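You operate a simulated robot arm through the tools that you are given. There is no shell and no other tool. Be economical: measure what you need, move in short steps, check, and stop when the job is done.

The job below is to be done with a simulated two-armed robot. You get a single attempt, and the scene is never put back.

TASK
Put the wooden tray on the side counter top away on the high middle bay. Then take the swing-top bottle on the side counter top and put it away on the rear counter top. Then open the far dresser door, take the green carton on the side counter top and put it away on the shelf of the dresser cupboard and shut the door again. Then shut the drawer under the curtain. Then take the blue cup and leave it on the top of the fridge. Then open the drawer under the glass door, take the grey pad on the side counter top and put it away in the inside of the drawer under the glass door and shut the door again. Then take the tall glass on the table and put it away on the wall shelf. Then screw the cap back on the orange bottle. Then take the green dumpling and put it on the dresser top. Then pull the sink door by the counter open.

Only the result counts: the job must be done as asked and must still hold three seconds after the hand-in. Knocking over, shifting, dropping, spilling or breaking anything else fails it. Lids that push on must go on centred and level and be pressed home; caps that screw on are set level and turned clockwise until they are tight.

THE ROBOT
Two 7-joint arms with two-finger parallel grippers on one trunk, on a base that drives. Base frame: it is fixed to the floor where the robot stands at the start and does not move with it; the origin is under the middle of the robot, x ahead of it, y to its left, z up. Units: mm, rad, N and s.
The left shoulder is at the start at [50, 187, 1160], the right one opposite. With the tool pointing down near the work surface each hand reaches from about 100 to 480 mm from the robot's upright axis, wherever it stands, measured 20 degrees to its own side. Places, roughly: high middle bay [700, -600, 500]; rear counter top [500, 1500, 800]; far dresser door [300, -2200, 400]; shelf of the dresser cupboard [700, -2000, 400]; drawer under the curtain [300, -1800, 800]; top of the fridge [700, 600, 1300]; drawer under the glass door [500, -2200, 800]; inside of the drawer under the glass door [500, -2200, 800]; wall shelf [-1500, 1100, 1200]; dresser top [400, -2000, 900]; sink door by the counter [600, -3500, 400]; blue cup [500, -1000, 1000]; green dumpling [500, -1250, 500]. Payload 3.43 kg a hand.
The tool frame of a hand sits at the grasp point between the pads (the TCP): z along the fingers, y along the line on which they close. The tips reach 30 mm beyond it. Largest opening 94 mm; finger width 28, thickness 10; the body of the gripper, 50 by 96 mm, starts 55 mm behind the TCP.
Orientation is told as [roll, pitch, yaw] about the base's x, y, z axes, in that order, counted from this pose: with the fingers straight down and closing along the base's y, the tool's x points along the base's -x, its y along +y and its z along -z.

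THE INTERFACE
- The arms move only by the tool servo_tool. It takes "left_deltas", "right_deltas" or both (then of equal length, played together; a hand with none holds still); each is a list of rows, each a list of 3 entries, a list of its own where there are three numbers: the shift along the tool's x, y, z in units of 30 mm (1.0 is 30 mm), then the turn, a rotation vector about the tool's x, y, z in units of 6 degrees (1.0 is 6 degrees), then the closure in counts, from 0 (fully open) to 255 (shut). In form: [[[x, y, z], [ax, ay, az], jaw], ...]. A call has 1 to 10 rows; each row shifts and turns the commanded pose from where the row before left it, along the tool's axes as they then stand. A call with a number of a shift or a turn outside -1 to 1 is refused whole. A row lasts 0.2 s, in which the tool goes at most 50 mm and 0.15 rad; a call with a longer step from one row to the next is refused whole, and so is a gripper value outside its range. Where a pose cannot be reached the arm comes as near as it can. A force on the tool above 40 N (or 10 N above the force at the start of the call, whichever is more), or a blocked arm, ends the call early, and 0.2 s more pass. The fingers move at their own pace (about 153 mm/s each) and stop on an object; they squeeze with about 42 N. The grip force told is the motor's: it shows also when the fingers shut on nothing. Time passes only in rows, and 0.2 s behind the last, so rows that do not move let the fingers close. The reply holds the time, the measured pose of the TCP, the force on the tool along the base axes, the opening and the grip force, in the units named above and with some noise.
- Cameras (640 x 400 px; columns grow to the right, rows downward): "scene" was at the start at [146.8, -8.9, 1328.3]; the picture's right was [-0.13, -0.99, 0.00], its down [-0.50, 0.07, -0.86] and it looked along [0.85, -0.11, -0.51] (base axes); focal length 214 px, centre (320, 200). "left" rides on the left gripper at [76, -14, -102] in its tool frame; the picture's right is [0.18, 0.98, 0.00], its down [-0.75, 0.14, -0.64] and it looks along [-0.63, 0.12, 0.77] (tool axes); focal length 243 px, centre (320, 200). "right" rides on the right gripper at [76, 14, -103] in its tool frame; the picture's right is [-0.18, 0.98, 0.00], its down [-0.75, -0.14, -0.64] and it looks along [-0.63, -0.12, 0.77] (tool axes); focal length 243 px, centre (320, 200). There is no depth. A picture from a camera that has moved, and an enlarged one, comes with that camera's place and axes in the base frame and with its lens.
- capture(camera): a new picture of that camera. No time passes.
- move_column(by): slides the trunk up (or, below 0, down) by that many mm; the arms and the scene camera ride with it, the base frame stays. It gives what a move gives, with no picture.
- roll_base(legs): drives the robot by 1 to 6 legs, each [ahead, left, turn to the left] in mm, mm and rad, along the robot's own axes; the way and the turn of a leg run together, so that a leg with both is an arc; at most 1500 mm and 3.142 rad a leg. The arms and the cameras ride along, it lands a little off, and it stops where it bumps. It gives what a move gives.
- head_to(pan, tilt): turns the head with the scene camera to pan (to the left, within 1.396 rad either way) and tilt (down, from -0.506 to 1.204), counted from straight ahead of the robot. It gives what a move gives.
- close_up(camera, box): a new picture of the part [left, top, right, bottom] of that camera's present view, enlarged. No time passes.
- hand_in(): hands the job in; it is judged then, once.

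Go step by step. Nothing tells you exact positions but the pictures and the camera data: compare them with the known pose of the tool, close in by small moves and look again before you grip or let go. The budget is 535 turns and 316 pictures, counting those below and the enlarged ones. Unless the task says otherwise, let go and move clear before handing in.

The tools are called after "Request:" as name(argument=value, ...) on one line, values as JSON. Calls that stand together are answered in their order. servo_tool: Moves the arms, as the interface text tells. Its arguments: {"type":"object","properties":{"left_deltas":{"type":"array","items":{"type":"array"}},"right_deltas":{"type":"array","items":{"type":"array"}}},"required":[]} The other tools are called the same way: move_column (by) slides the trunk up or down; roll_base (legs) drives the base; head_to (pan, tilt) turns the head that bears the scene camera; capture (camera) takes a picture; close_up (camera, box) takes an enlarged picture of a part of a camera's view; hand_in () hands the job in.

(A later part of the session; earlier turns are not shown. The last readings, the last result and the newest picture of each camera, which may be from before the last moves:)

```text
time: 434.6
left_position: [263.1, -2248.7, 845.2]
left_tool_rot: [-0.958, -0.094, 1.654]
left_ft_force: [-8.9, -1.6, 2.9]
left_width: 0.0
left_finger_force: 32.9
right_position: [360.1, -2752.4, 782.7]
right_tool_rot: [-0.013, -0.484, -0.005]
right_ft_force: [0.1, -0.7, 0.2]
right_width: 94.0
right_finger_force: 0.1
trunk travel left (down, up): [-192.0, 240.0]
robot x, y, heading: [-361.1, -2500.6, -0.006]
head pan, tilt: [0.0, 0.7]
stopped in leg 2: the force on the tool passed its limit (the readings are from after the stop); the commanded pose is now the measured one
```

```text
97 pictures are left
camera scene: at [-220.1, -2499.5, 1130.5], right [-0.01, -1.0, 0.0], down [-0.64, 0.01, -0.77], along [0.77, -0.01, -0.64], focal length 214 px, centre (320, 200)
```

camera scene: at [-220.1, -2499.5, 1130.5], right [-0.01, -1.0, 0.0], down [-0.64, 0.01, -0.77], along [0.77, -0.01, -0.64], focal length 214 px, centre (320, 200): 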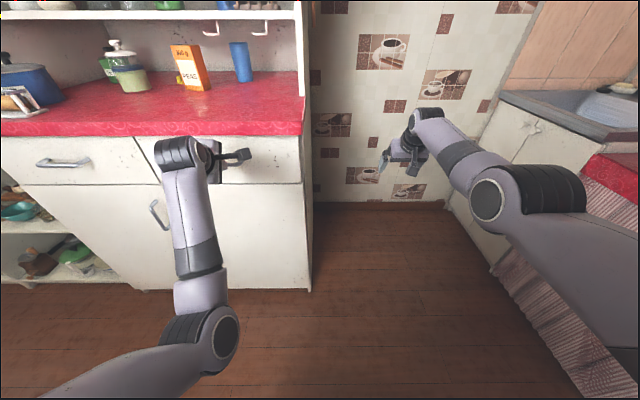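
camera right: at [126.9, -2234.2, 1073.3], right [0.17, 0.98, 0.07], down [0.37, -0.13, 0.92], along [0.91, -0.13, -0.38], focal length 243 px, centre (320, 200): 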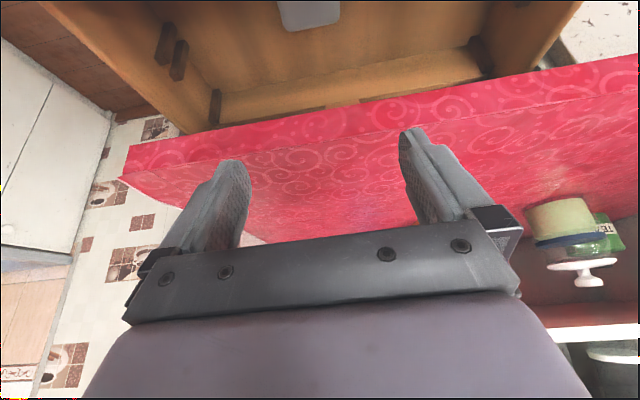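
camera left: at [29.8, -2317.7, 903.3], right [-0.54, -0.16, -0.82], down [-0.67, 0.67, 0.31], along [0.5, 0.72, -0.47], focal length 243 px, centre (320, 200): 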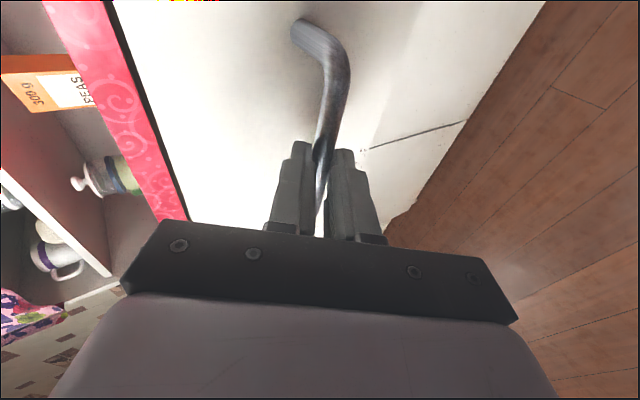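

Request:
roll_base(legs=[[-140, 0, 0]])

Request:
head_to(pan=-0.8, tilt=0.5)

Request:
capture(camera="scene")

```text
time: 435.9
left_position: [124.8, -2246.4, 842.9]
left_tool_rot: [-0.955, -0.092, 1.653]
left_ft_force: [0.4, 0.2, -0.2]
left_width: 0.2
left_finger_force: 32.8
right_position: [222.1, -2750.7, 781.8]
right_tool_rot: [-0.012, -0.483, -0.003]
right_ft_force: [0.5, 0.4, 0.6]
right_width: 94.2
right_finger_force: 0.1
trunk travel left (down, up): [-192.0, 240.0]
robot x, y, heading: [-502.0, -2498.3, -0.007]
head pan, tilt: [0.0, 0.7]
```

```text
time: 437.1
left_position: [123.7, -2245.4, 843.0]
left_tool_rot: [-0.955, -0.092, 1.653]
left_ft_force: [0.1, -0.6, 0.5]
left_width: 0.1
left_finger_force: 32.7
right_position: [222.3, -2750.7, 781.9]
right_tool_rot: [-0.011, -0.483, -0.005]
right_ft_force: [0.1, -0.3, -0.4]
right_width: 93.7
right_finger_force: 0.0
trunk travel left (down, up): [-192.0, 240.0]
robot x, y, heading: [-502.7, -2502.2, -0.002]
head pan, tilt: [-0.799, 0.499]
```

```text
96 pictures are left
camera scene: at [-379.7, -2563.0, 1148.1], right [-0.72, -0.69, 0.0], down [-0.33, 0.35, -0.88], along [0.61, -0.63, -0.48], focal length 214 px, centre (320, 200)
```

scene: 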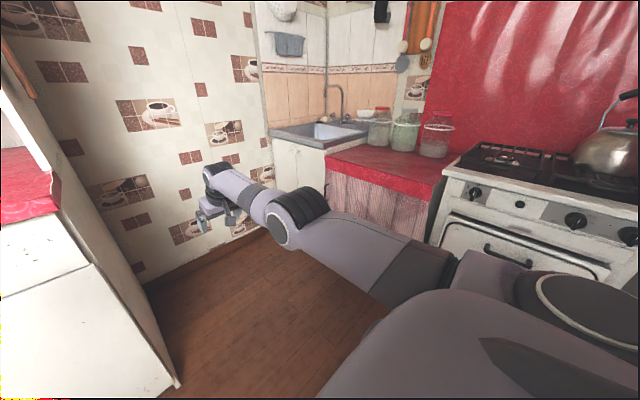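

Request:
servo_tool(right_deltas=[[[-0.5, 0, 0], [0, -1, 0], 0], [[-0.5, 0, 0], [0, -1, 0], 0], [[-0.5, 0, 0], [0, -1, 0], 0], [[-0.5, 0, 0], [0, -1, 0], 0], [[-0.5, 0, 0], [0, -1, 0], 0], [[-0.5, 0, 0], [0, -1, 0], 0], [[-0.5, 0, -0.3], [0, -0.5, -1], 0], [[-0.5, 0, -0.3], [0, 0, -1], 0], [[-0.3, 0, -0.6], [0, 0, -1], 0], [[-0.3, 0, -0.9], [0, 0, -1], 0]])

Request:
servo_tool(right_deltas=[[[-0.2, 0, -0.9], [0, 0, 0], 0], [[-0.2, 0, -0.9], [0, 0, 0], 0], [[-0.2, 0, -0.9], [0, 0, 0], 0], [[-0.2, 0, -0.9], [0, 0, 0.5], 0], [[-0.2, 0, -0.9], [0, 0, 1], 0], [[-0.2, 0, -0.9], [0, 0, 1], 0], [[-0.2, 0, -0.9], [0, 0, 1], 0], [[-0.2, 0, -0.6], [0, 0, 0.5], 0]])

Request:
move_column(by=150)

Request:
roll_base(legs=[[0, 0, -0.8], [250, 0, 0]])

Request:
head_to(pan=0.1, tilt=0.6)

Request:
capture(camera="scene")

```text
time: 439.3
left_position: [123.6, -2245.0, 842.9]
left_tool_rot: [-0.956, -0.092, 1.653]
left_ft_force: [0.8, -0.3, -0.7]
left_width: 0.0
left_finger_force: 32.9
right_position: [249.0, -2745.2, 911.9]
right_tool_rot: [-0.77, -0.985, 0.849]
right_ft_force: [-0.4, 0.4, 0.5]
right_width: 94.1
right_finger_force: 0.0
trunk travel left (down, up): [-192.0, 240.0]
robot x, y, heading: [-498.9, -2495.4, -0.003]
head pan, tilt: [-0.799, 0.499]
```

```text
time: 441.1
left_position: [125.6, -2244.5, 844.1]
left_tool_rot: [-0.955, -0.093, 1.653]
left_ft_force: [-0.1, 0.2, -1.1]
left_width: 0.2
left_finger_force: 33.0
right_position: [78.2, -2726.7, 1033.5]
right_tool_rot: [-0.025, -1.164, 0.012]
right_ft_force: [-0.3, 0.1, 0.1]
right_width: 94.1
right_finger_force: 0.1
trunk travel left (down, up): [-192.0, 240.0]
robot x, y, heading: [-496.3, -2500.3, -0.006]
head pan, tilt: [-0.799, 0.499]
```

```text
time: 442.8
left_position: [124.3, -2245.3, 992.2]
left_tool_rot: [-0.954, -0.091, 1.653]
left_ft_force: [0.8, 0.0, 0.2]
left_width: 0.0
left_finger_force: 32.7
right_position: [78.3, -2725.6, 1182.6]
right_tool_rot: [-0.024, -1.166, 0.017]
right_ft_force: [-0.4, 0.2, -0.1]
right_width: 94.0
right_finger_force: 0.1
trunk travel left (down, up): [-342.0, 90.0]
robot x, y, heading: [-501.0, -2497.9, -0.003]
head pan, tilt: [-0.799, 0.499]
```

```text
time: 446.7
left_position: [278.7, -2961.6, 993.2]
left_tool_rot: [-0.954, -0.094, 0.833]
left_ft_force: [0.1, 0.1, -0.4]
left_width: 0.0
left_finger_force: 33.2
right_position: [-103.9, -3258.0, 1182.7]
right_tool_rot: [-0.025, -1.164, -0.804]
right_ft_force: [-0.7, -0.5, -0.9]
right_width: 94.0
right_finger_force: 0.1
trunk travel left (down, up): [-342.0, 90.0]
robot x, y, heading: [-333.0, -2680.1, -0.827]
head pan, tilt: [-0.799, 0.499]
```

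```text
time: 447.9
left_position: [277.2, -2962.9, 992.5]
left_tool_rot: [-0.954, -0.093, 0.832]
left_ft_force: [-0.7, -0.2, -0.2]
left_width: 0.0
left_finger_force: 33.1
right_position: [-104.8, -3257.7, 1183.6]
right_tool_rot: [-0.023, -1.164, -0.804]
right_ft_force: [-0.3, 0.4, 0.4]
right_width: 94.2
right_finger_force: 0.0
trunk travel left (down, up): [-342.0, 90.0]
robot x, y, heading: [-334.9, -2680.0, -0.823]
head pan, tilt: [0.099, 0.6]
```

```text
95 pictures are left
camera scene: at [-229.4, -2778.1, 1289.0], right [-0.67, -0.75, 0.0], down [-0.42, 0.38, -0.83], along [0.62, -0.55, -0.56], focal length 214 px, centre (320, 200)
```

scene: 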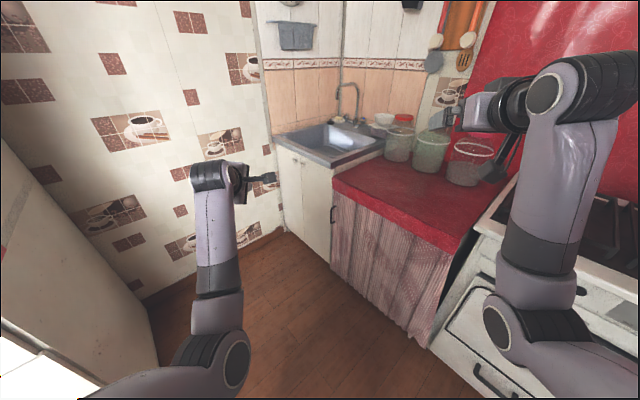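

Request:
close_up(camera="scene", box=[260, 130, 360, 270])

```text
2.86 times, centred on (310, 200) of scene
camera zoom: at [-229.4, -2778.1, 1289.0], right [-0.67, -0.75, 0.0], down [-0.42, 0.38, -0.83], along [0.62, -0.55, -0.56], focal length 613 px, centre (349, 200)
```

zoom: 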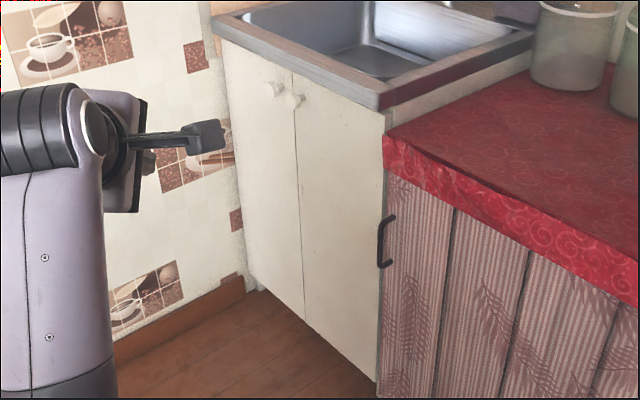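

Request:
roll_base(legs=[[0, 0, -0.377], [392, 454, 0]])

Request:
move_column(by=-222)

Request:
servo_tool(left_deltas=[[[0, 0, 0], [0, 0, 0], 80], [[0, 0, 0], [0, 0, 0], 80], [[0, 0, 0], [0, 0, 0], 80]])

Request:
capture(camera="left")

Request:
capture(camera="scene")

```text
time: 452.5
left_position: [707.2, -3354.4, 992.7]
left_tool_rot: [-0.954, -0.09, 0.476]
left_ft_force: [0.1, -0.2, -0.8]
left_width: 0.2
left_finger_force: 33.3
right_position: [245.1, -3495.2, 1183.0]
right_tool_rot: [-0.023, -1.163, -1.161]
right_ft_force: [0.0, -0.1, 0.0]
right_width: 94.0
right_finger_force: 0.1
trunk travel left (down, up): [-342.0, 90.0]
robot x, y, heading: [236.6, -2875.5, -1.182]
head pan, tilt: [0.099, 0.6]
```

```text
time: 454.8
left_position: [707.6, -3354.2, 771.8]
left_tool_rot: [-0.955, -0.092, 0.476]
left_ft_force: [1.4, 0.8, 0.0]
left_width: 0.0
left_finger_force: 32.7
right_position: [245.5, -3497.8, 962.2]
right_tool_rot: [-0.025, -1.164, -1.16]
right_ft_force: [0.4, 0.7, 1.3]
right_width: 93.9
right_finger_force: 0.1
trunk travel left (down, up): [-120.0, 312.0]
robot x, y, heading: [235.2, -2877.0, -1.186]
head pan, tilt: [0.099, 0.6]
```

```text
time: 455.6
left_position: [707.4, -3354.1, 771.8]
left_tool_rot: [-0.955, -0.093, 0.476]
left_ft_force: [0.2, -0.1, -0.7]
left_width: 64.4
left_finger_force: 0.0
right_position: [244.0, -3495.6, 961.9]
right_tool_rot: [-0.024, -1.164, -1.162]
right_ft_force: [0.3, 0.8, 0.3]
right_width: 94.0
right_finger_force: 0.0
trunk travel left (down, up): [-120.0, 312.0]
robot x, y, heading: [232.4, -2871.9, -1.183]
head pan, tilt: [0.099, 0.6]
```

```text
93 pictures are left
camera left: at [599.7, -3323.5, 835.3], right [-0.36, 0.45, -0.82], down [0.37, 0.87, 0.32], along [0.86, -0.18, -0.48], focal length 243 px, centre (320, 200)
```

left: 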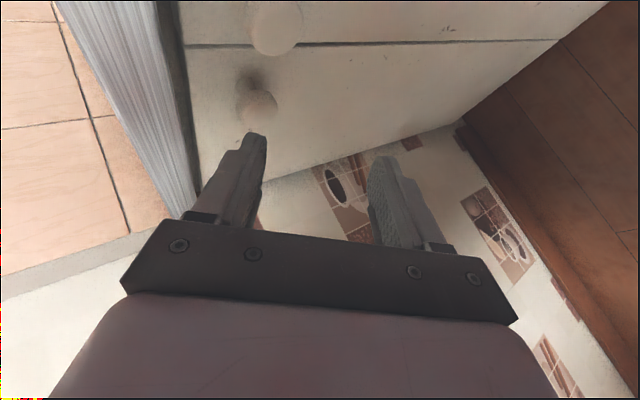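

```text
92 pictures are left
camera scene: at [294.8, -3004.3, 1067.0], right [-0.88, -0.47, 0.0], down [-0.26, 0.5, -0.83], along [0.39, -0.73, -0.56], focal length 214 px, centre (320, 200)
```

scene: 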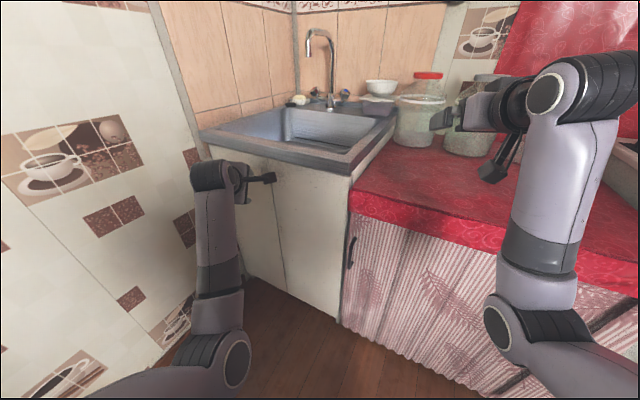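

Request:
servo_tool(left_deltas=[[[0, 0, 0], [0, 0, 0], 80], [[0, 0, 0], [0, 0, 0], 80], [[0.6, -0.36, 0.79], [0, 0, 0], 80], [[0.6, -0.36, 0.79], [0, 0, 0], 80], [[0.4, -0.25, 0.5], [0, 0, 0], 80]], right_deltas=[[[-0.7, 0, -0.6], [0, 0, 0], 0], [[-0.7, 0, -0.6], [0, 0, 0], 0], [[-0.7, 0, -0.6], [0, 0, 0], 0], [[-0.5, 0, -0.8], [0, 0, 0], 0], [[-0.5, 0, -0.8], [0, 0, 0], 0]])

Request:
capture(camera="left")

```text
time: 456.8
left_position: [705.8, -3431.6, 756.2]
left_tool_rot: [-0.957, -0.098, 0.49]
left_ft_force: [1.7, 12.2, -0.4]
left_width: 61.0
left_finger_force: 0.0
right_position: [226.7, -3439.1, 1086.4]
right_tool_rot: [-0.026, -1.162, -1.158]
right_ft_force: [1.2, -0.1, 0.8]
right_width: 93.8
right_finger_force: 0.0
trunk travel left (down, up): [-120.0, 312.0]
robot x, y, heading: [229.8, -2875.3, -1.182]
head pan, tilt: [0.099, 0.6]
```

```text
91 pictures are left
camera left: at [597.5, -3401.9, 819.4], right [-0.36, 0.45, -0.82], down [0.35, 0.88, 0.33], along [0.86, -0.17, -0.48], focal length 243 px, centre (320, 200)
```

left: 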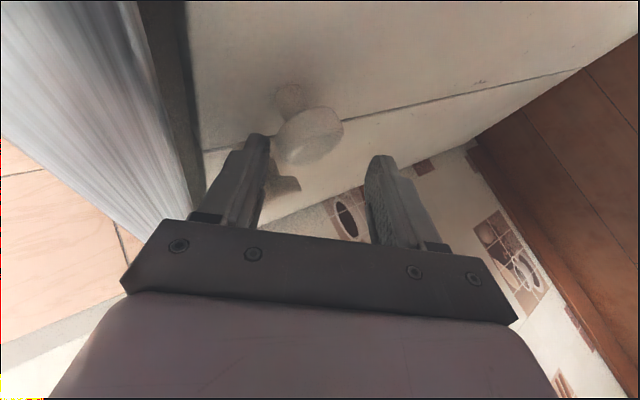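

Request:
servo_tool(left_deltas=[[[0.44, 0.34, -0.49], [0, 0, 0], 80], [[0.2, -0.2, 0.3], [0, 0, 0], 80], [[0.25, -0.25, 0.35], [0, 0, 0], 80]])

Request:
capture(camera="left")

```text
time: 457.8
left_position: [713.2, -3431.4, 746.8]
left_tool_rot: [-0.946, -0.136, 0.535]
left_ft_force: [-18.8, 24.5, 0.4]
left_width: 55.0
left_finger_force: 0.0
right_position: [224.3, -3438.3, 1087.6]
right_tool_rot: [-0.024, -1.166, -1.159]
right_ft_force: [-0.3, 0.7, 0.1]
right_width: 94.0
right_finger_force: 0.0
trunk travel left (down, up): [-120.0, 312.0]
robot x, y, heading: [235.2, -2875.4, -1.178]
head pan, tilt: [0.099, 0.6]
stopped in row 3 (left hand): the force on the tool passed its limit (the readings are from after the stop); the commanded pose is now the measured one
```

```text
90 pictures are left
camera left: at [601.0, -3410.7, 807.7], right [-0.36, 0.46, -0.81], down [0.3, 0.88, 0.36], along [0.88, -0.12, -0.45], focal length 243 px, centre (320, 200)
```

left: 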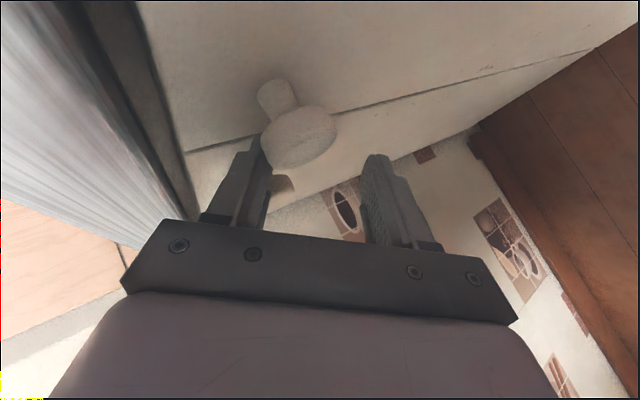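

Request:
servo_tool(left_deltas=[[[-0.38, 0.16, -0.57], [0, 0, 0], 60], [[-0.38, 0.16, -0.57], [0, 0, 0], 60], [[0.83, 0.25, -0.35], [0, 0, 0], 60]])

Request:
capture(camera="left")

```text
time: 458.6
left_position: [738.2, -3380.5, 772.2]
left_tool_rot: [-0.988, -0.195, 0.618]
left_ft_force: [-0.3, 0.2, -0.8]
left_width: 72.1
left_finger_force: 0.1
right_position: [226.2, -3440.5, 1086.2]
right_tool_rot: [-0.024, -1.165, -1.158]
right_ft_force: [0.4, 0.4, -0.3]
right_width: 93.9
right_finger_force: 0.1
trunk travel left (down, up): [-120.0, 312.0]
robot x, y, heading: [235.2, -2872.8, -1.177]
head pan, tilt: [0.099, 0.6]
```

```text
89 pictures are left
camera left: at [622.5, -3366.1, 825.7], right [-0.33, 0.43, -0.84], down [0.21, 0.9, 0.37], along [0.92, -0.05, -0.39], focal length 243 px, centre (320, 200)
```

left: 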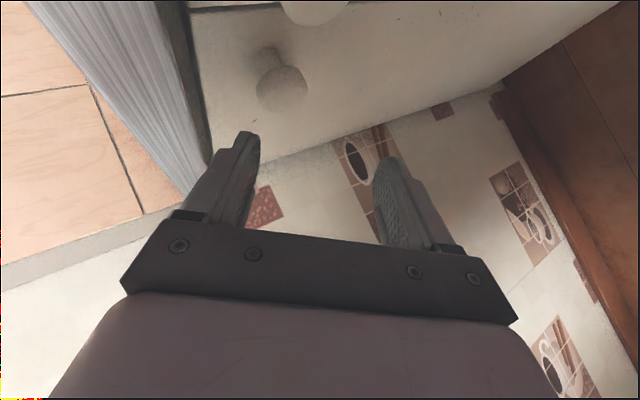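

Request:
servo_tool(right_deltas=[[[-0.9, 0, -0.5], [0, 0, 0], 0], [[-0.9, 0, -0.5], [0, 0, 0], 0], [[-0.9, 0, -0.5], [0, 0, 0], 0]], left_deltas=[[[0, 0.35, 0.25], [0, 0, 0], 60], [[0, 0, 0], [0, 0, 0], 60], [[0, 0, 0], [0, 0, 0], 60]])

Request:
roll_base(legs=[[-16, -38, 0], [35, -15, 0]])

Request:
capture(camera="left")

```text
time: 459.4
left_position: [742.5, -3379.3, 759.8]
left_tool_rot: [-0.988, -0.198, 0.618]
left_ft_force: [-0.2, -0.3, 0.2]
left_width: 72.0
left_finger_force: 0.0
right_position: [219.6, -3432.1, 1179.8]
right_tool_rot: [-0.025, -1.166, -1.159]
right_ft_force: [0.2, -0.6, -0.1]
right_width: 94.2
right_finger_force: 0.0
trunk travel left (down, up): [-120.0, 312.0]
robot x, y, heading: [234.8, -2871.1, -1.179]
head pan, tilt: [0.099, 0.6]
```

```text
time: 460.7
left_position: [698.8, -3414.6, 754.8]
left_tool_rot: [-0.979, -0.204, 0.616]
left_ft_force: [0.3, 0.0, 0.6]
left_width: 71.9
left_finger_force: 0.1
right_position: [177.9, -3469.6, 1179.2]
right_tool_rot: [-0.024, -1.164, -1.159]
right_ft_force: [0.5, 0.0, 0.3]
right_width: 93.8
right_finger_force: 0.1
trunk travel left (down, up): [-120.0, 312.0]
robot x, y, heading: [191.5, -2908.1, -1.183]
head pan, tilt: [0.099, 0.6]
```

```text
88 pictures are left
camera left: at [582.1, -3402.3, 807.4], right [-0.33, 0.44, -0.84], down [0.21, 0.9, 0.39], along [0.92, -0.05, -0.39], focal length 243 px, centre (320, 200)
```

left: 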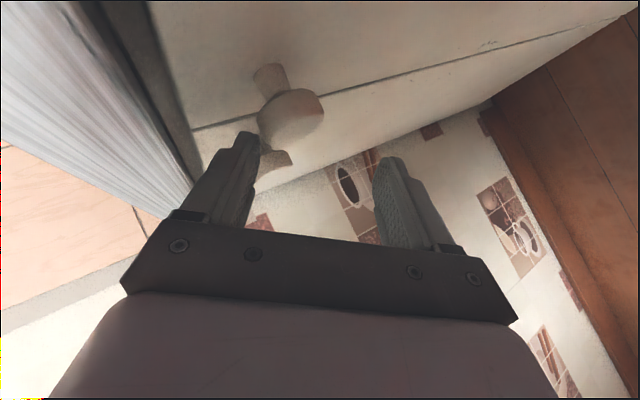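

Request:
roll_base(legs=[[-9, -22, 0]])

Request:
servo_tool(left_deltas=[[[0, -0.3, -0.2], [0, 0, 0], 40], [[0.22, -0.25, 0.3], [0, 0, 0], 40], [[0.22, -0.25, 0.3], [0, 0, 0], 40]])

Request:
capture(camera="left")

```text
time: 461.5
left_position: [677.0, -3415.3, 756.7]
left_tool_rot: [-0.984, -0.206, 0.618]
left_ft_force: [-0.2, -2.5, 4.4]
left_width: 74.3
left_finger_force: 1.8
right_position: [152.9, -3468.8, 1180.8]
right_tool_rot: [-0.024, -1.164, -1.16]
right_ft_force: [-0.7, 0.3, 0.2]
right_width: 93.7
right_finger_force: 0.1
trunk travel left (down, up): [-120.0, 312.0]
robot x, y, heading: [164.5, -2911.2, -1.182]
head pan, tilt: [0.099, 0.6]
```

```text
time: 462.3
left_position: [679.6, -3430.0, 770.4]
left_tool_rot: [-0.984, -0.206, 0.633]
left_ft_force: [-17.3, 30.6, 2.7]
left_width: 69.3
left_finger_force: 0.0
right_position: [152.4, -3465.1, 1181.1]
right_tool_rot: [-0.022, -1.165, -1.161]
right_ft_force: [0.1, 0.0, 0.7]
right_width: 94.1
right_finger_force: 0.0
trunk travel left (down, up): [-120.0, 312.0]
robot x, y, heading: [166.3, -2910.7, -1.178]
head pan, tilt: [0.099, 0.6]
stopped in row 3 (left hand): the force on the tool passed its limit (the readings are from after the stop); the commanded pose is now the measured one
```

```text
87 pictures are left
camera left: at [561.9, -3418.6, 822.5], right [-0.33, 0.43, -0.84], down [0.19, 0.9, 0.39], along [0.92, -0.03, -0.38], focal length 243 px, centre (320, 200)
```

left: 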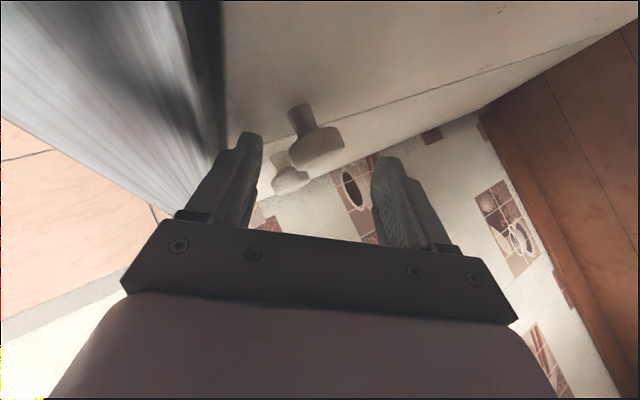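

Request:
servo_tool(left_deltas=[[[0, 0, 0], [0, 0, 0], 200], [[0, 0, 0], [0, 0, 0], 255], [[0, 0, 0], [0, 0, 0], 255], [[0, 0, 0], [0, 0, 0], 255]])

Request:
capture(camera="left")

```text
time: 463.3
left_position: [680.6, -3433.1, 771.2]
left_tool_rot: [-0.984, -0.208, 0.629]
left_ft_force: [4.3, -5.2, 7.3]
left_width: 32.3
left_finger_force: 44.8
right_position: [153.8, -3468.3, 1181.2]
right_tool_rot: [-0.023, -1.165, -1.158]
right_ft_force: [0.6, 0.4, -0.2]
right_width: 94.5
right_finger_force: 0.0
trunk travel left (down, up): [-120.0, 312.0]
robot x, y, heading: [164.7, -2910.8, -1.177]
head pan, tilt: [0.099, 0.6]
```

```text
86 pictures are left
camera left: at [563.1, -3421.2, 821.9], right [-0.33, 0.43, -0.84], down [0.2, 0.9, 0.39], along [0.92, -0.04, -0.38], focal length 243 px, centre (320, 200)
```

left: 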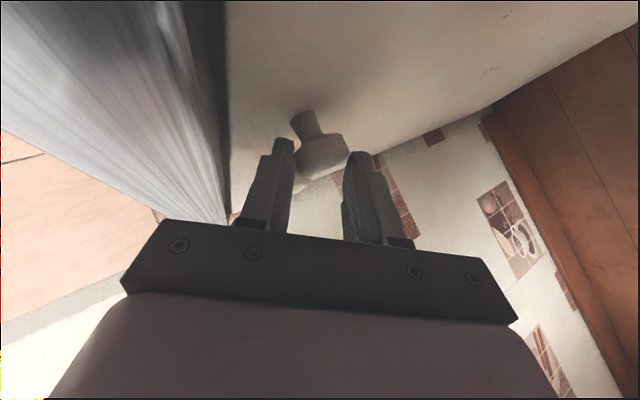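

Request:
roll_base(legs=[[-60, 12, 0], [-55, -8, 0]])

Request:
capture(camera="scene")

```text
time: 464.8
left_position: [636.8, -3325.6, 773.1]
left_tool_rot: [-0.989, -0.203, 0.625]
left_ft_force: [-3.2, 2.2, 22.1]
left_width: 28.1
left_finger_force: 44.9
right_position: [109.3, -3358.3, 1181.9]
right_tool_rot: [-0.02, -1.166, -1.164]
right_ft_force: [-0.1, 0.6, 0.8]
right_width: 94.0
right_finger_force: 0.0
trunk travel left (down, up): [-120.0, 312.0]
robot x, y, heading: [128.3, -2799.0, -1.184]
head pan, tilt: [0.099, 0.6]
```

```text
85 pictures are left
camera scene: at [186.0, -2928.8, 1067.6], right [-0.88, -0.47, 0.0], down [-0.26, 0.5, -0.83], along [0.39, -0.73, -0.56], focal length 214 px, centre (320, 200)
```

scene: 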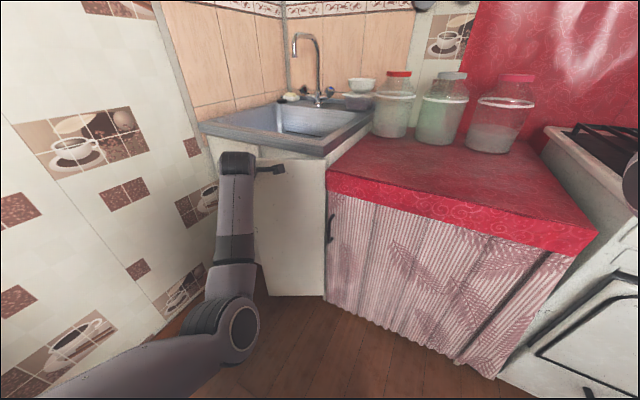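

Request:
roll_base(legs=[[-51, -33, 0], [-54, -56, 0]])

Request:
capture(camera="scene")

```text
time: 466.4
left_position: [517.6, -3264.0, 771.3]
left_tool_rot: [-0.987, -0.204, 0.625]
left_ft_force: [0.6, -0.2, 0.1]
left_width: 0.0
left_finger_force: 32.6
right_position: [-7.9, -3296.3, 1180.2]
right_tool_rot: [-0.024, -1.165, -1.161]
right_ft_force: [0.0, 0.7, -0.2]
right_width: 93.9
right_finger_force: 0.0
trunk travel left (down, up): [-120.0, 312.0]
robot x, y, heading: [3.4, -2739.7, -1.181]
head pan, tilt: [0.099, 0.6]
```

```text
84 pictures are left
camera scene: at [67.8, -2868.9, 1067.1], right [-0.88, -0.47, 0.0], down [-0.27, 0.5, -0.83], along [0.39, -0.73, -0.56], focal length 214 px, centre (320, 200)
```

scene: 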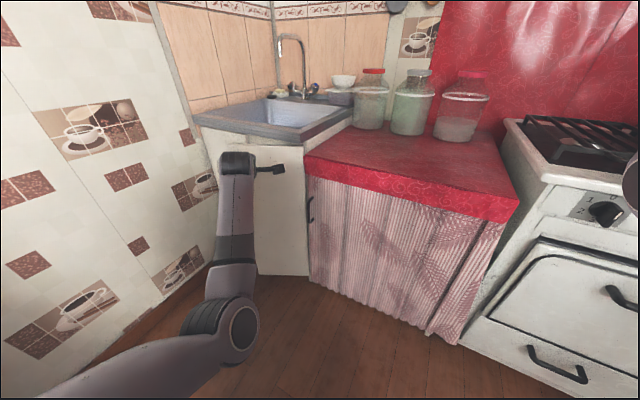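

Request:
roll_base(legs=[[125, 211, 0], [77, -48, 0]])

Request:
capture(camera="left")

Request:
capture(camera="scene")

```text
time: 468.3
left_position: [762.0, -3299.7, 773.2]
left_tool_rot: [-0.992, -0.207, 0.629]
left_ft_force: [-1.0, -0.7, 0.0]
left_width: 0.0
left_finger_force: 32.9
right_position: [234.4, -3335.8, 1180.0]
right_tool_rot: [-0.013, -1.164, -1.17]
right_ft_force: [-0.4, 0.7, 0.3]
right_width: 94.1
right_finger_force: 0.1
trunk travel left (down, up): [-120.0, 312.0]
robot x, y, heading: [253.0, -2775.0, -1.181]
head pan, tilt: [0.099, 0.6]
stopped in leg 1: the robot was blocked; the commanded pose is now the measured one
```

```text
83 pictures are left
camera left: at [644.6, -3287.9, 824.5], right [-0.33, 0.43, -0.84], down [0.2, 0.9, 0.39], along [0.92, -0.04, -0.38], focal length 243 px, centre (320, 200)
```

left: 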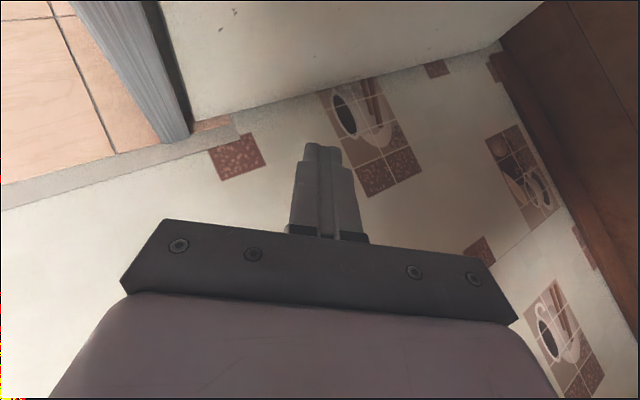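

```text
82 pictures are left
camera scene: at [309.7, -2905.8, 1067.2], right [-0.88, -0.47, 0.0], down [-0.26, 0.5, -0.83], along [0.39, -0.73, -0.56], focal length 214 px, centre (320, 200)
```

scene: 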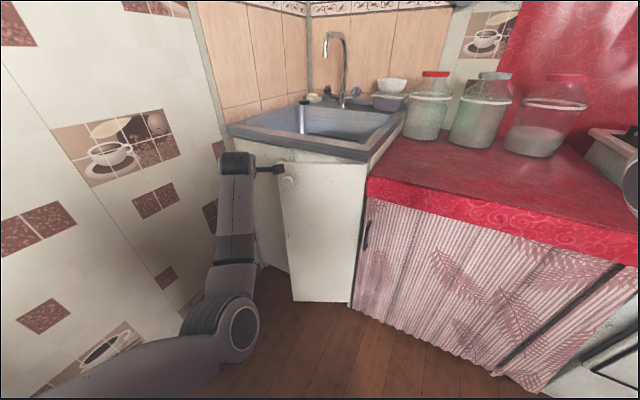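

Request:
roll_base(legs=[[72, -44, 0]])

Request:
roll_base(legs=[[-85, -35, 0], [-50, -70, 0]])

Request:
capture(camera="scene")

```text
time: 469.4
left_position: [749.2, -3381.0, 771.3]
left_tool_rot: [-0.987, -0.205, 0.626]
left_ft_force: [-0.4, 0.9, 0.9]
left_width: 0.0
left_finger_force: 32.9
right_position: [223.4, -3416.0, 1178.8]
right_tool_rot: [-0.024, -1.165, -1.165]
right_ft_force: [-0.4, 0.3, -0.4]
right_width: 94.2
right_finger_force: 0.0
trunk travel left (down, up): [-120.0, 312.0]
robot x, y, heading: [234.1, -2860.4, -1.186]
head pan, tilt: [0.099, 0.6]
```

```text
time: 471.2
left_position: [600.7, -3296.4, 771.7]
left_tool_rot: [-0.985, -0.205, 0.626]
left_ft_force: [0.3, -0.3, -0.6]
left_width: 0.0
left_finger_force: 32.9
right_position: [74.1, -3329.8, 1178.8]
right_tool_rot: [-0.023, -1.164, -1.16]
right_ft_force: [0.2, 0.1, 0.0]
right_width: 94.2
right_finger_force: 0.0
trunk travel left (down, up): [-120.0, 312.0]
robot x, y, heading: [89.4, -2777.2, -1.183]
head pan, tilt: [0.099, 0.6]
```

```text
81 pictures are left
camera scene: at [150.7, -2901.9, 1067.0], right [-0.88, -0.47, 0.0], down [-0.26, 0.5, -0.83], along [0.39, -0.73, -0.56], focal length 214 px, centre (320, 200)
```

scene: 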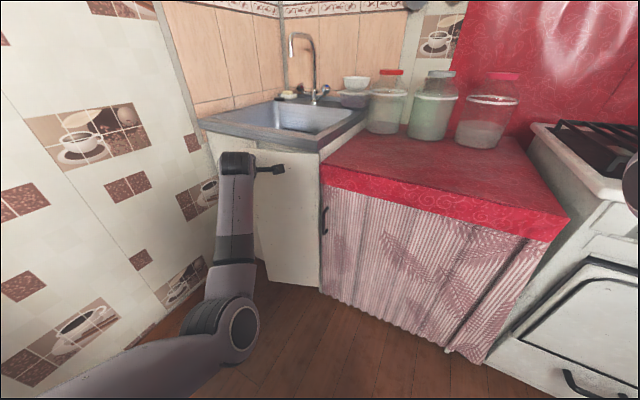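

Request:
move_column(by=-70)

Request:
roll_base(legs=[[93, 140, 0], [88, -41, 0], [-22, -56, 0], [-78, -33, 0], [-86, -51, 0]])

Request:
capture(camera="scene")

```text
time: 472.3
left_position: [600.7, -3296.3, 700.6]
left_tool_rot: [-0.988, -0.206, 0.628]
left_ft_force: [0.5, 0.1, -0.9]
left_width: 0.0
left_finger_force: 33.0
right_position: [75.1, -3330.4, 1109.9]
right_tool_rot: [-0.022, -1.164, -1.161]
right_ft_force: [0.1, 0.1, 0.3]
right_width: 93.9
right_finger_force: 0.0
trunk travel left (down, up): [-50.0, 382.0]
robot x, y, heading: [89.9, -2772.6, -1.182]
head pan, tilt: [0.099, 0.6]
```

```text
time: 474.5
left_position: [768.0, -3416.5, 702.1]
left_tool_rot: [-0.99, -0.204, 0.648]
left_ft_force: [-0.2, 0.0, -0.6]
left_width: 0.0
left_finger_force: 33.3
right_position: [234.4, -3455.7, 1109.2]
right_tool_rot: [-0.021, -1.161, -1.163]
right_ft_force: [-0.2, 0.0, 0.3]
right_width: 94.1
right_finger_force: 0.0
trunk travel left (down, up): [-50.0, 382.0]
robot x, y, heading: [251.7, -2900.8, -1.178]
head pan, tilt: [0.099, 0.6]
stopped in leg 2: the robot was blocked; the commanded pose is now the measured one
```

```text
80 pictures are left
camera scene: at [309.5, -3027.7, 997.0], right [-0.88, -0.47, 0.0], down [-0.27, 0.5, -0.83], along [0.39, -0.73, -0.56], focal length 214 px, centre (320, 200)
```

scene: 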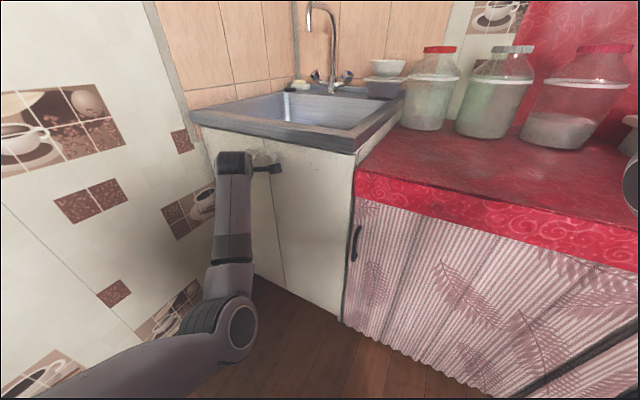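

Request:
roll_base(legs=[[-70, 0, 0], [6, -69, 0]])

Request:
move_column(by=70)

Request:
servo_tool(left_deltas=[[[0, 0, 0], [0, 0, 0], 40], [[0, 0, 0], [0, 0, 0], 40], [[0, 0, 0], [0, 0, 0], 40]])

Request:
capture(camera="left")

```text
time: 476.2
left_position: [680.3, -3384.6, 701.8]
left_tool_rot: [-0.993, -0.204, 0.647]
left_ft_force: [0.1, -0.7, -0.2]
left_width: 0.0
left_finger_force: 33.3
right_position: [146.4, -3423.6, 1109.2]
right_tool_rot: [-0.024, -1.163, -1.16]
right_ft_force: [0.2, -0.2, 0.2]
right_width: 93.7
right_finger_force: 0.0
trunk travel left (down, up): [-50.0, 382.0]
robot x, y, heading: [159.0, -2862.8, -1.185]
head pan, tilt: [0.099, 0.6]
```

```text
time: 477.2
left_position: [680.1, -3383.4, 773.0]
left_tool_rot: [-0.99, -0.204, 0.649]
left_ft_force: [0.5, 0.3, 0.6]
left_width: 0.1
left_finger_force: 32.7
right_position: [146.4, -3423.7, 1179.5]
right_tool_rot: [-0.023, -1.164, -1.164]
right_ft_force: [0.3, 0.4, 0.4]
right_width: 94.2
right_finger_force: 0.0
trunk travel left (down, up): [-120.0, 312.0]
robot x, y, heading: [158.2, -2866.5, -1.182]
head pan, tilt: [0.099, 0.6]
```

```text
time: 478.0
left_position: [681.2, -3383.9, 771.8]
left_tool_rot: [-0.991, -0.205, 0.649]
left_ft_force: [0.1, 0.7, 0.2]
left_width: 79.0
left_finger_force: 0.1
right_position: [146.0, -3424.4, 1179.1]
right_tool_rot: [-0.022, -1.163, -1.163]
right_ft_force: [0.4, 0.1, 0.4]
right_width: 94.1
right_finger_force: 0.1
trunk travel left (down, up): [-120.0, 312.0]
robot x, y, heading: [158.0, -2865.8, -1.185]
head pan, tilt: [0.099, 0.6]
```

```text
79 pictures are left
camera left: at [563.3, -3374.4, 823.7], right [-0.34, 0.42, -0.84], down [0.18, 0.91, 0.38], along [0.92, -0.02, -0.38], focal length 243 px, centre (320, 200)
```

left: 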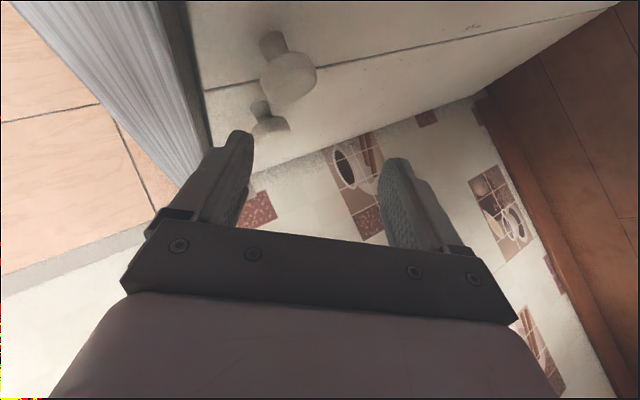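

Request:
roll_base(legs=[[45, -20, 0]])

Request:
servo_tool(left_deltas=[[[0, 0, 0], [0, 0, 0], 200], [[0, 0, 0], [0, 0, 0], 255], [[0, 0, 0], [0, 0, 0], 255], [[0, 0, 0], [0, 0, 0], 255]])

Request:
capture(camera="left")

```text
time: 479.1
left_position: [680.9, -3429.4, 769.9]
left_tool_rot: [-0.974, -0.205, 0.655]
left_ft_force: [-8.9, 17.1, -0.3]
left_width: 72.7
left_finger_force: 0.1
right_position: [145.1, -3472.9, 1179.9]
right_tool_rot: [-0.017, -1.163, -1.165]
right_ft_force: [-0.2, -0.3, 0.4]
right_width: 93.9
right_finger_force: 0.1
trunk travel left (down, up): [-120.0, 312.0]
robot x, y, heading: [157.5, -2915.5, -1.178]
head pan, tilt: [0.099, 0.6]
stopped in leg 1: the force on the tool passed its limit (the readings are from after the stop); the commanded pose is now the measured one
```

```text
time: 480.1
left_position: [682.9, -3431.2, 771.9]
left_tool_rot: [-0.983, -0.207, 0.66]
left_ft_force: [3.7, -4.7, 8.0]
left_width: 32.4
left_finger_force: 44.9
right_position: [144.7, -3473.3, 1180.2]
right_tool_rot: [-0.023, -1.161, -1.163]
right_ft_force: [-0.3, -0.3, 0.4]
right_width: 94.0
right_finger_force: 0.1
trunk travel left (down, up): [-120.0, 312.0]
robot x, y, heading: [157.2, -2913.8, -1.18]
head pan, tilt: [0.099, 0.6]
```

```text
78 pictures are left
camera left: at [564.7, -3422.2, 823.0], right [-0.34, 0.42, -0.84], down [0.17, 0.91, 0.39], along [0.92, -0.01, -0.38], focal length 243 px, centre (320, 200)
```

left: 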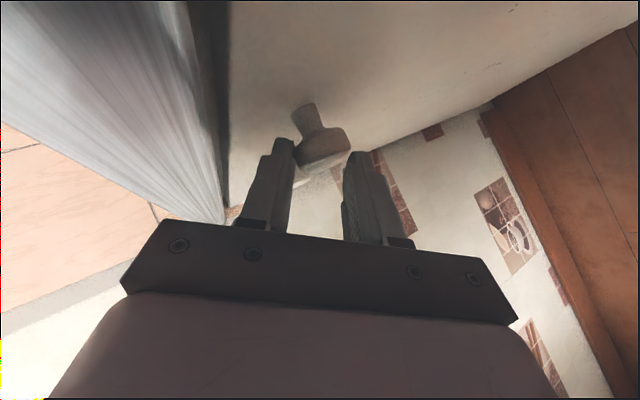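

Request:
servo_tool(right_deltas=[[[-0.8, 0, -0.6], [0, 0, 0], 0], [[-0.8, 0, -0.6], [0, 0, 0], 0], [[-0.8, 0, -0.6], [0, 0, 0], 0]])

Request:
roll_base(legs=[[19, -162, 0.25], [19, -162, 0.25]])

Request:
capture(camera="scene")

```text
time: 480.9
left_position: [681.4, -3430.5, 770.8]
left_tool_rot: [-0.985, -0.207, 0.658]
left_ft_force: [5.2, 0.5, 15.1]
left_width: 32.3
left_finger_force: 44.6
right_position: [137.1, -3454.2, 1268.6]
right_tool_rot: [-0.022, -1.163, -1.164]
right_ft_force: [0.6, -0.7, -0.1]
right_width: 94.3
right_finger_force: 0.0
trunk travel left (down, up): [-120.0, 312.0]
robot x, y, heading: [155.9, -2914.4, -1.182]
head pan, tilt: [0.099, 0.6]
```

```text
time: 483.3
left_position: [634.6, -3335.5, 771.0]
left_tool_rot: [-0.983, -0.207, 1.15]
left_ft_force: [13.3, 5.4, 13.6]
left_width: 32.1
left_finger_force: 45.1
right_position: [168.0, -3611.8, 1268.5]
right_tool_rot: [-0.024, -1.162, -0.67]
right_ft_force: [-0.1, 0.3, -0.6]
right_width: 93.9
right_finger_force: 0.0
trunk travel left (down, up): [-120.0, 312.0]
robot x, y, heading: [-71.9, -3130.2, -0.688]
head pan, tilt: [0.099, 0.6]
```

```text
77 pictures are left
camera scene: at [46.6, -3212.1, 1067.2], right [-0.56, -0.83, 0.0], down [-0.47, 0.31, -0.83], along [0.69, -0.46, -0.56], focal length 214 px, centre (320, 200)
```

scene: 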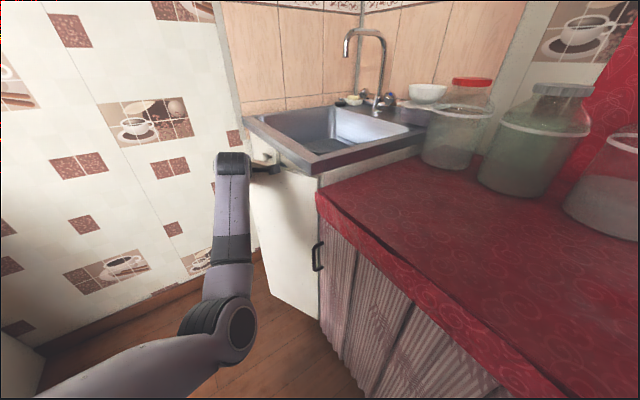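

Request:
roll_base(legs=[[-65, 4, 0], [-63, -15, 0], [-48, -26, 0]])

Request:
capture(camera="scene")

```text
time: 485.5
left_position: [475.7, -3250.5, 771.7]
left_tool_rot: [-0.984, -0.207, 1.15]
left_ft_force: [-0.4, -0.3, -0.2]
left_width: 0.0
left_finger_force: 33.4
right_position: [8.1, -3529.4, 1267.5]
right_tool_rot: [-0.024, -1.161, -0.669]
right_ft_force: [-0.9, 0.4, 0.3]
right_width: 93.9
right_finger_force: 0.1
trunk travel left (down, up): [-120.0, 312.0]
robot x, y, heading: [-228.7, -3044.9, -0.686]
head pan, tilt: [0.099, 0.6]
```

```text
76 pictures are left
camera scene: at [-112.4, -3128.4, 1067.1], right [-0.55, -0.83, 0.0], down [-0.47, 0.31, -0.83], along [0.69, -0.46, -0.56], focal length 214 px, centre (320, 200)
```

scene: 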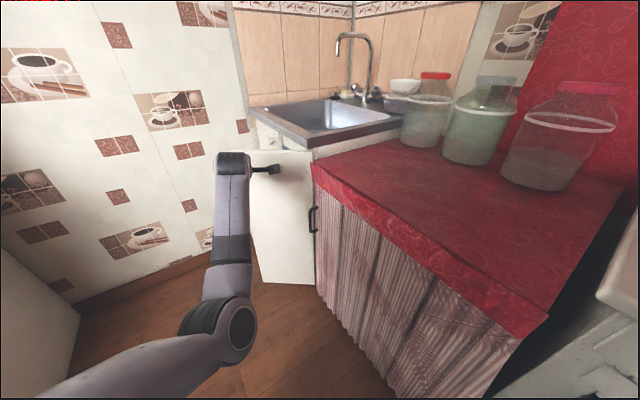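

Request:
servo_tool(left_deltas=[[[0, 0, 0], [0, 0, 0], 40], [[0, 0, 0], [0, 0, 0], 40], [[0, 0, 0], [0, 0, 0], 40]])

Request:
roll_base(legs=[[60, 24, 0]])

Request:
capture(camera="left")

```text
time: 486.3
left_position: [475.2, -3251.3, 769.3]
left_tool_rot: [-0.981, -0.207, 1.15]
left_ft_force: [-0.2, 0.0, 0.1]
left_width: 79.3
left_finger_force: 0.0
right_position: [9.1, -3528.2, 1268.0]
right_tool_rot: [-0.021, -1.16, -0.67]
right_ft_force: [0.4, -0.1, 0.3]
right_width: 94.1
right_finger_force: 0.0
trunk travel left (down, up): [-120.0, 312.0]
robot x, y, heading: [-229.2, -3042.2, -0.69]
head pan, tilt: [0.099, 0.6]
```

```text
time: 487.2
left_position: [535.7, -3271.4, 770.4]
left_tool_rot: [-0.983, -0.209, 1.148]
left_ft_force: [0.3, -0.5, 0.4]
left_width: 79.4
left_finger_force: 0.1
right_position: [68.5, -3548.7, 1268.0]
right_tool_rot: [-0.023, -1.163, -0.67]
right_ft_force: [-0.2, 0.4, -0.1]
right_width: 94.0
right_finger_force: 0.1
trunk travel left (down, up): [-120.0, 312.0]
robot x, y, heading: [-169.8, -3067.1, -0.687]
head pan, tilt: [0.099, 0.6]
```

```text
75 pictures are left
camera left: at [429.0, -3318.9, 822.0], right [-0.5, 0.21, -0.84], down [-0.28, 0.88, 0.39], along [0.82, 0.43, -0.38], focal length 243 px, centre (320, 200)
```

left: 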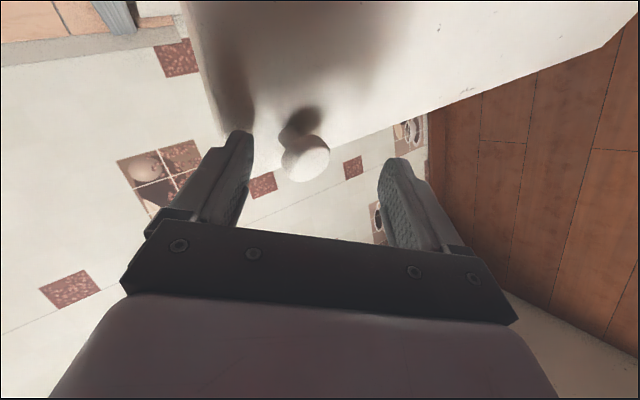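

Request:
roll_base(legs=[[14, 4, 0]])

Request:
servo_tool(left_deltas=[[[0, 0, 0], [0, 0, 0], 200], [[0, 0, 0], [0, 0, 0], 255], [[0, 0, 0], [0, 0, 0], 255], [[0, 0, 0], [0, 0, 0], 255]])

Request:
roll_base(legs=[[-54, -20, 0], [-52, -39, 0]])

Request:
capture(camera="scene")

```text
time: 488.0
left_position: [548.7, -3275.8, 769.0]
left_tool_rot: [-0.982, -0.208, 1.149]
left_ft_force: [0.0, -0.5, 0.3]
left_width: 79.3
left_finger_force: 0.1
right_position: [83.5, -3554.4, 1267.1]
right_tool_rot: [-0.022, -1.158, -0.671]
right_ft_force: [0.5, -0.3, -0.5]
right_width: 93.7
right_finger_force: 0.2
trunk travel left (down, up): [-120.0, 312.0]
robot x, y, heading: [-155.7, -3069.3, -0.69]
head pan, tilt: [0.099, 0.6]
```

```text
time: 489.0
left_position: [549.3, -3276.5, 769.0]
left_tool_rot: [-0.981, -0.207, 1.149]
left_ft_force: [-0.6, 1.1, -0.3]
left_width: 0.2
left_finger_force: 33.0
right_position: [81.6, -3553.7, 1267.0]
right_tool_rot: [-0.023, -1.159, -0.669]
right_ft_force: [0.6, 0.1, -0.3]
right_width: 93.9
right_finger_force: 0.1
trunk travel left (down, up): [-120.0, 312.0]
robot x, y, heading: [-157.3, -3069.8, -0.688]
head pan, tilt: [0.099, 0.6]
```

```text
time: 490.6
left_position: [429.2, -3252.6, 769.6]
left_tool_rot: [-0.981, -0.209, 1.149]
left_ft_force: [0.4, 0.7, -0.3]
left_width: 0.0
left_finger_force: 32.9
right_position: [-38.5, -3528.8, 1268.2]
right_tool_rot: [-0.023, -1.162, -0.668]
right_ft_force: [0.1, -0.3, 0.0]
right_width: 94.0
right_finger_force: 0.0
trunk travel left (down, up): [-120.0, 312.0]
robot x, y, heading: [-274.3, -3047.4, -0.686]
head pan, tilt: [0.099, 0.6]
```

```text
74 pictures are left
camera scene: at [-158.6, -3129.0, 1067.1], right [-0.56, -0.83, 0.0], down [-0.47, 0.31, -0.83], along [0.69, -0.46, -0.56], focal length 214 px, centre (320, 200)
```

scene: 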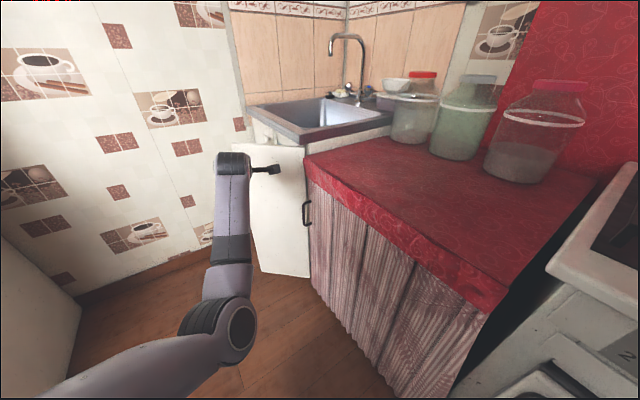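

Request:
servo_tool(left_deltas=[[[0, 0, 0], [0, 0, 0], 40], [[0, 0, 0], [0, 0, 0], 40], [[0, 0, 0], [0, 0, 0], 40]])

Request:
roll_base(legs=[[137, 62, 0]])

Request:
servo_tool(left_deltas=[[[0, 0, 0], [0, 0, 0], 200], [[0, 0, 0], [0, 0, 0], 255], [[0, 0, 0], [0, 0, 0], 255], [[0, 0, 0], [0, 0, 0], 255]])

```text
time: 491.4
left_position: [428.7, -3252.6, 769.2]
left_tool_rot: [-0.982, -0.207, 1.149]
left_ft_force: [1.2, -0.8, -0.1]
left_width: 78.9
left_finger_force: 0.1
right_position: [-38.6, -3529.9, 1267.0]
right_tool_rot: [-0.024, -1.16, -0.67]
right_ft_force: [0.7, 0.3, 0.1]
right_width: 94.0
right_finger_force: 0.0
trunk travel left (down, up): [-120.0, 312.0]
robot x, y, heading: [-272.4, -3044.0, -0.688]
head pan, tilt: [0.099, 0.6]
```

```text
time: 492.8
left_position: [573.7, -3291.7, 770.7]
left_tool_rot: [-0.983, -0.207, 1.149]
left_ft_force: [-0.6, 0.2, 0.1]
left_width: 79.1
left_finger_force: 0.0
right_position: [105.7, -3567.6, 1267.9]
right_tool_rot: [-0.021, -1.163, -0.67]
right_ft_force: [0.7, -0.2, 0.2]
right_width: 94.0
right_finger_force: 0.0
trunk travel left (down, up): [-120.0, 312.0]
robot x, y, heading: [-131.6, -3085.4, -0.693]
head pan, tilt: [0.099, 0.6]
```

```text
time: 493.8
left_position: [573.1, -3291.9, 770.0]
left_tool_rot: [-0.983, -0.209, 1.149]
left_ft_force: [0.0, -0.2, -0.6]
left_width: 0.0
left_finger_force: 33.1
right_position: [105.5, -3569.2, 1267.1]
right_tool_rot: [-0.023, -1.161, -0.67]
right_ft_force: [-0.1, 0.1, -0.1]
right_width: 94.2
right_finger_force: 0.1
trunk travel left (down, up): [-120.0, 312.0]
robot x, y, heading: [-130.6, -3084.2, -0.692]
head pan, tilt: [0.099, 0.6]
```

Request:
capture(camera="left")

```text
73 pictures are left
camera left: at [466.6, -3339.9, 821.8], right [-0.5, 0.21, -0.84], down [-0.28, 0.88, 0.39], along [0.82, 0.43, -0.38], focal length 243 px, centre (320, 200)
```

left: 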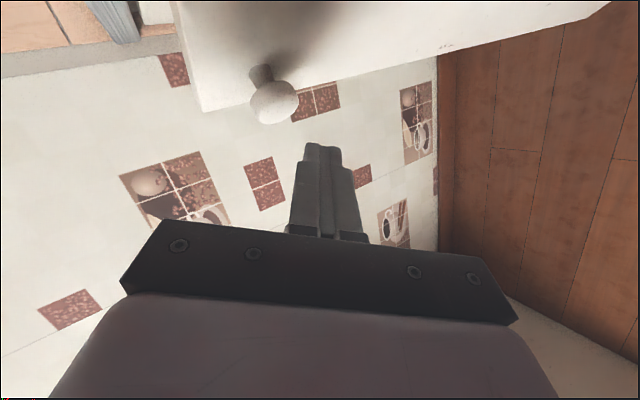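

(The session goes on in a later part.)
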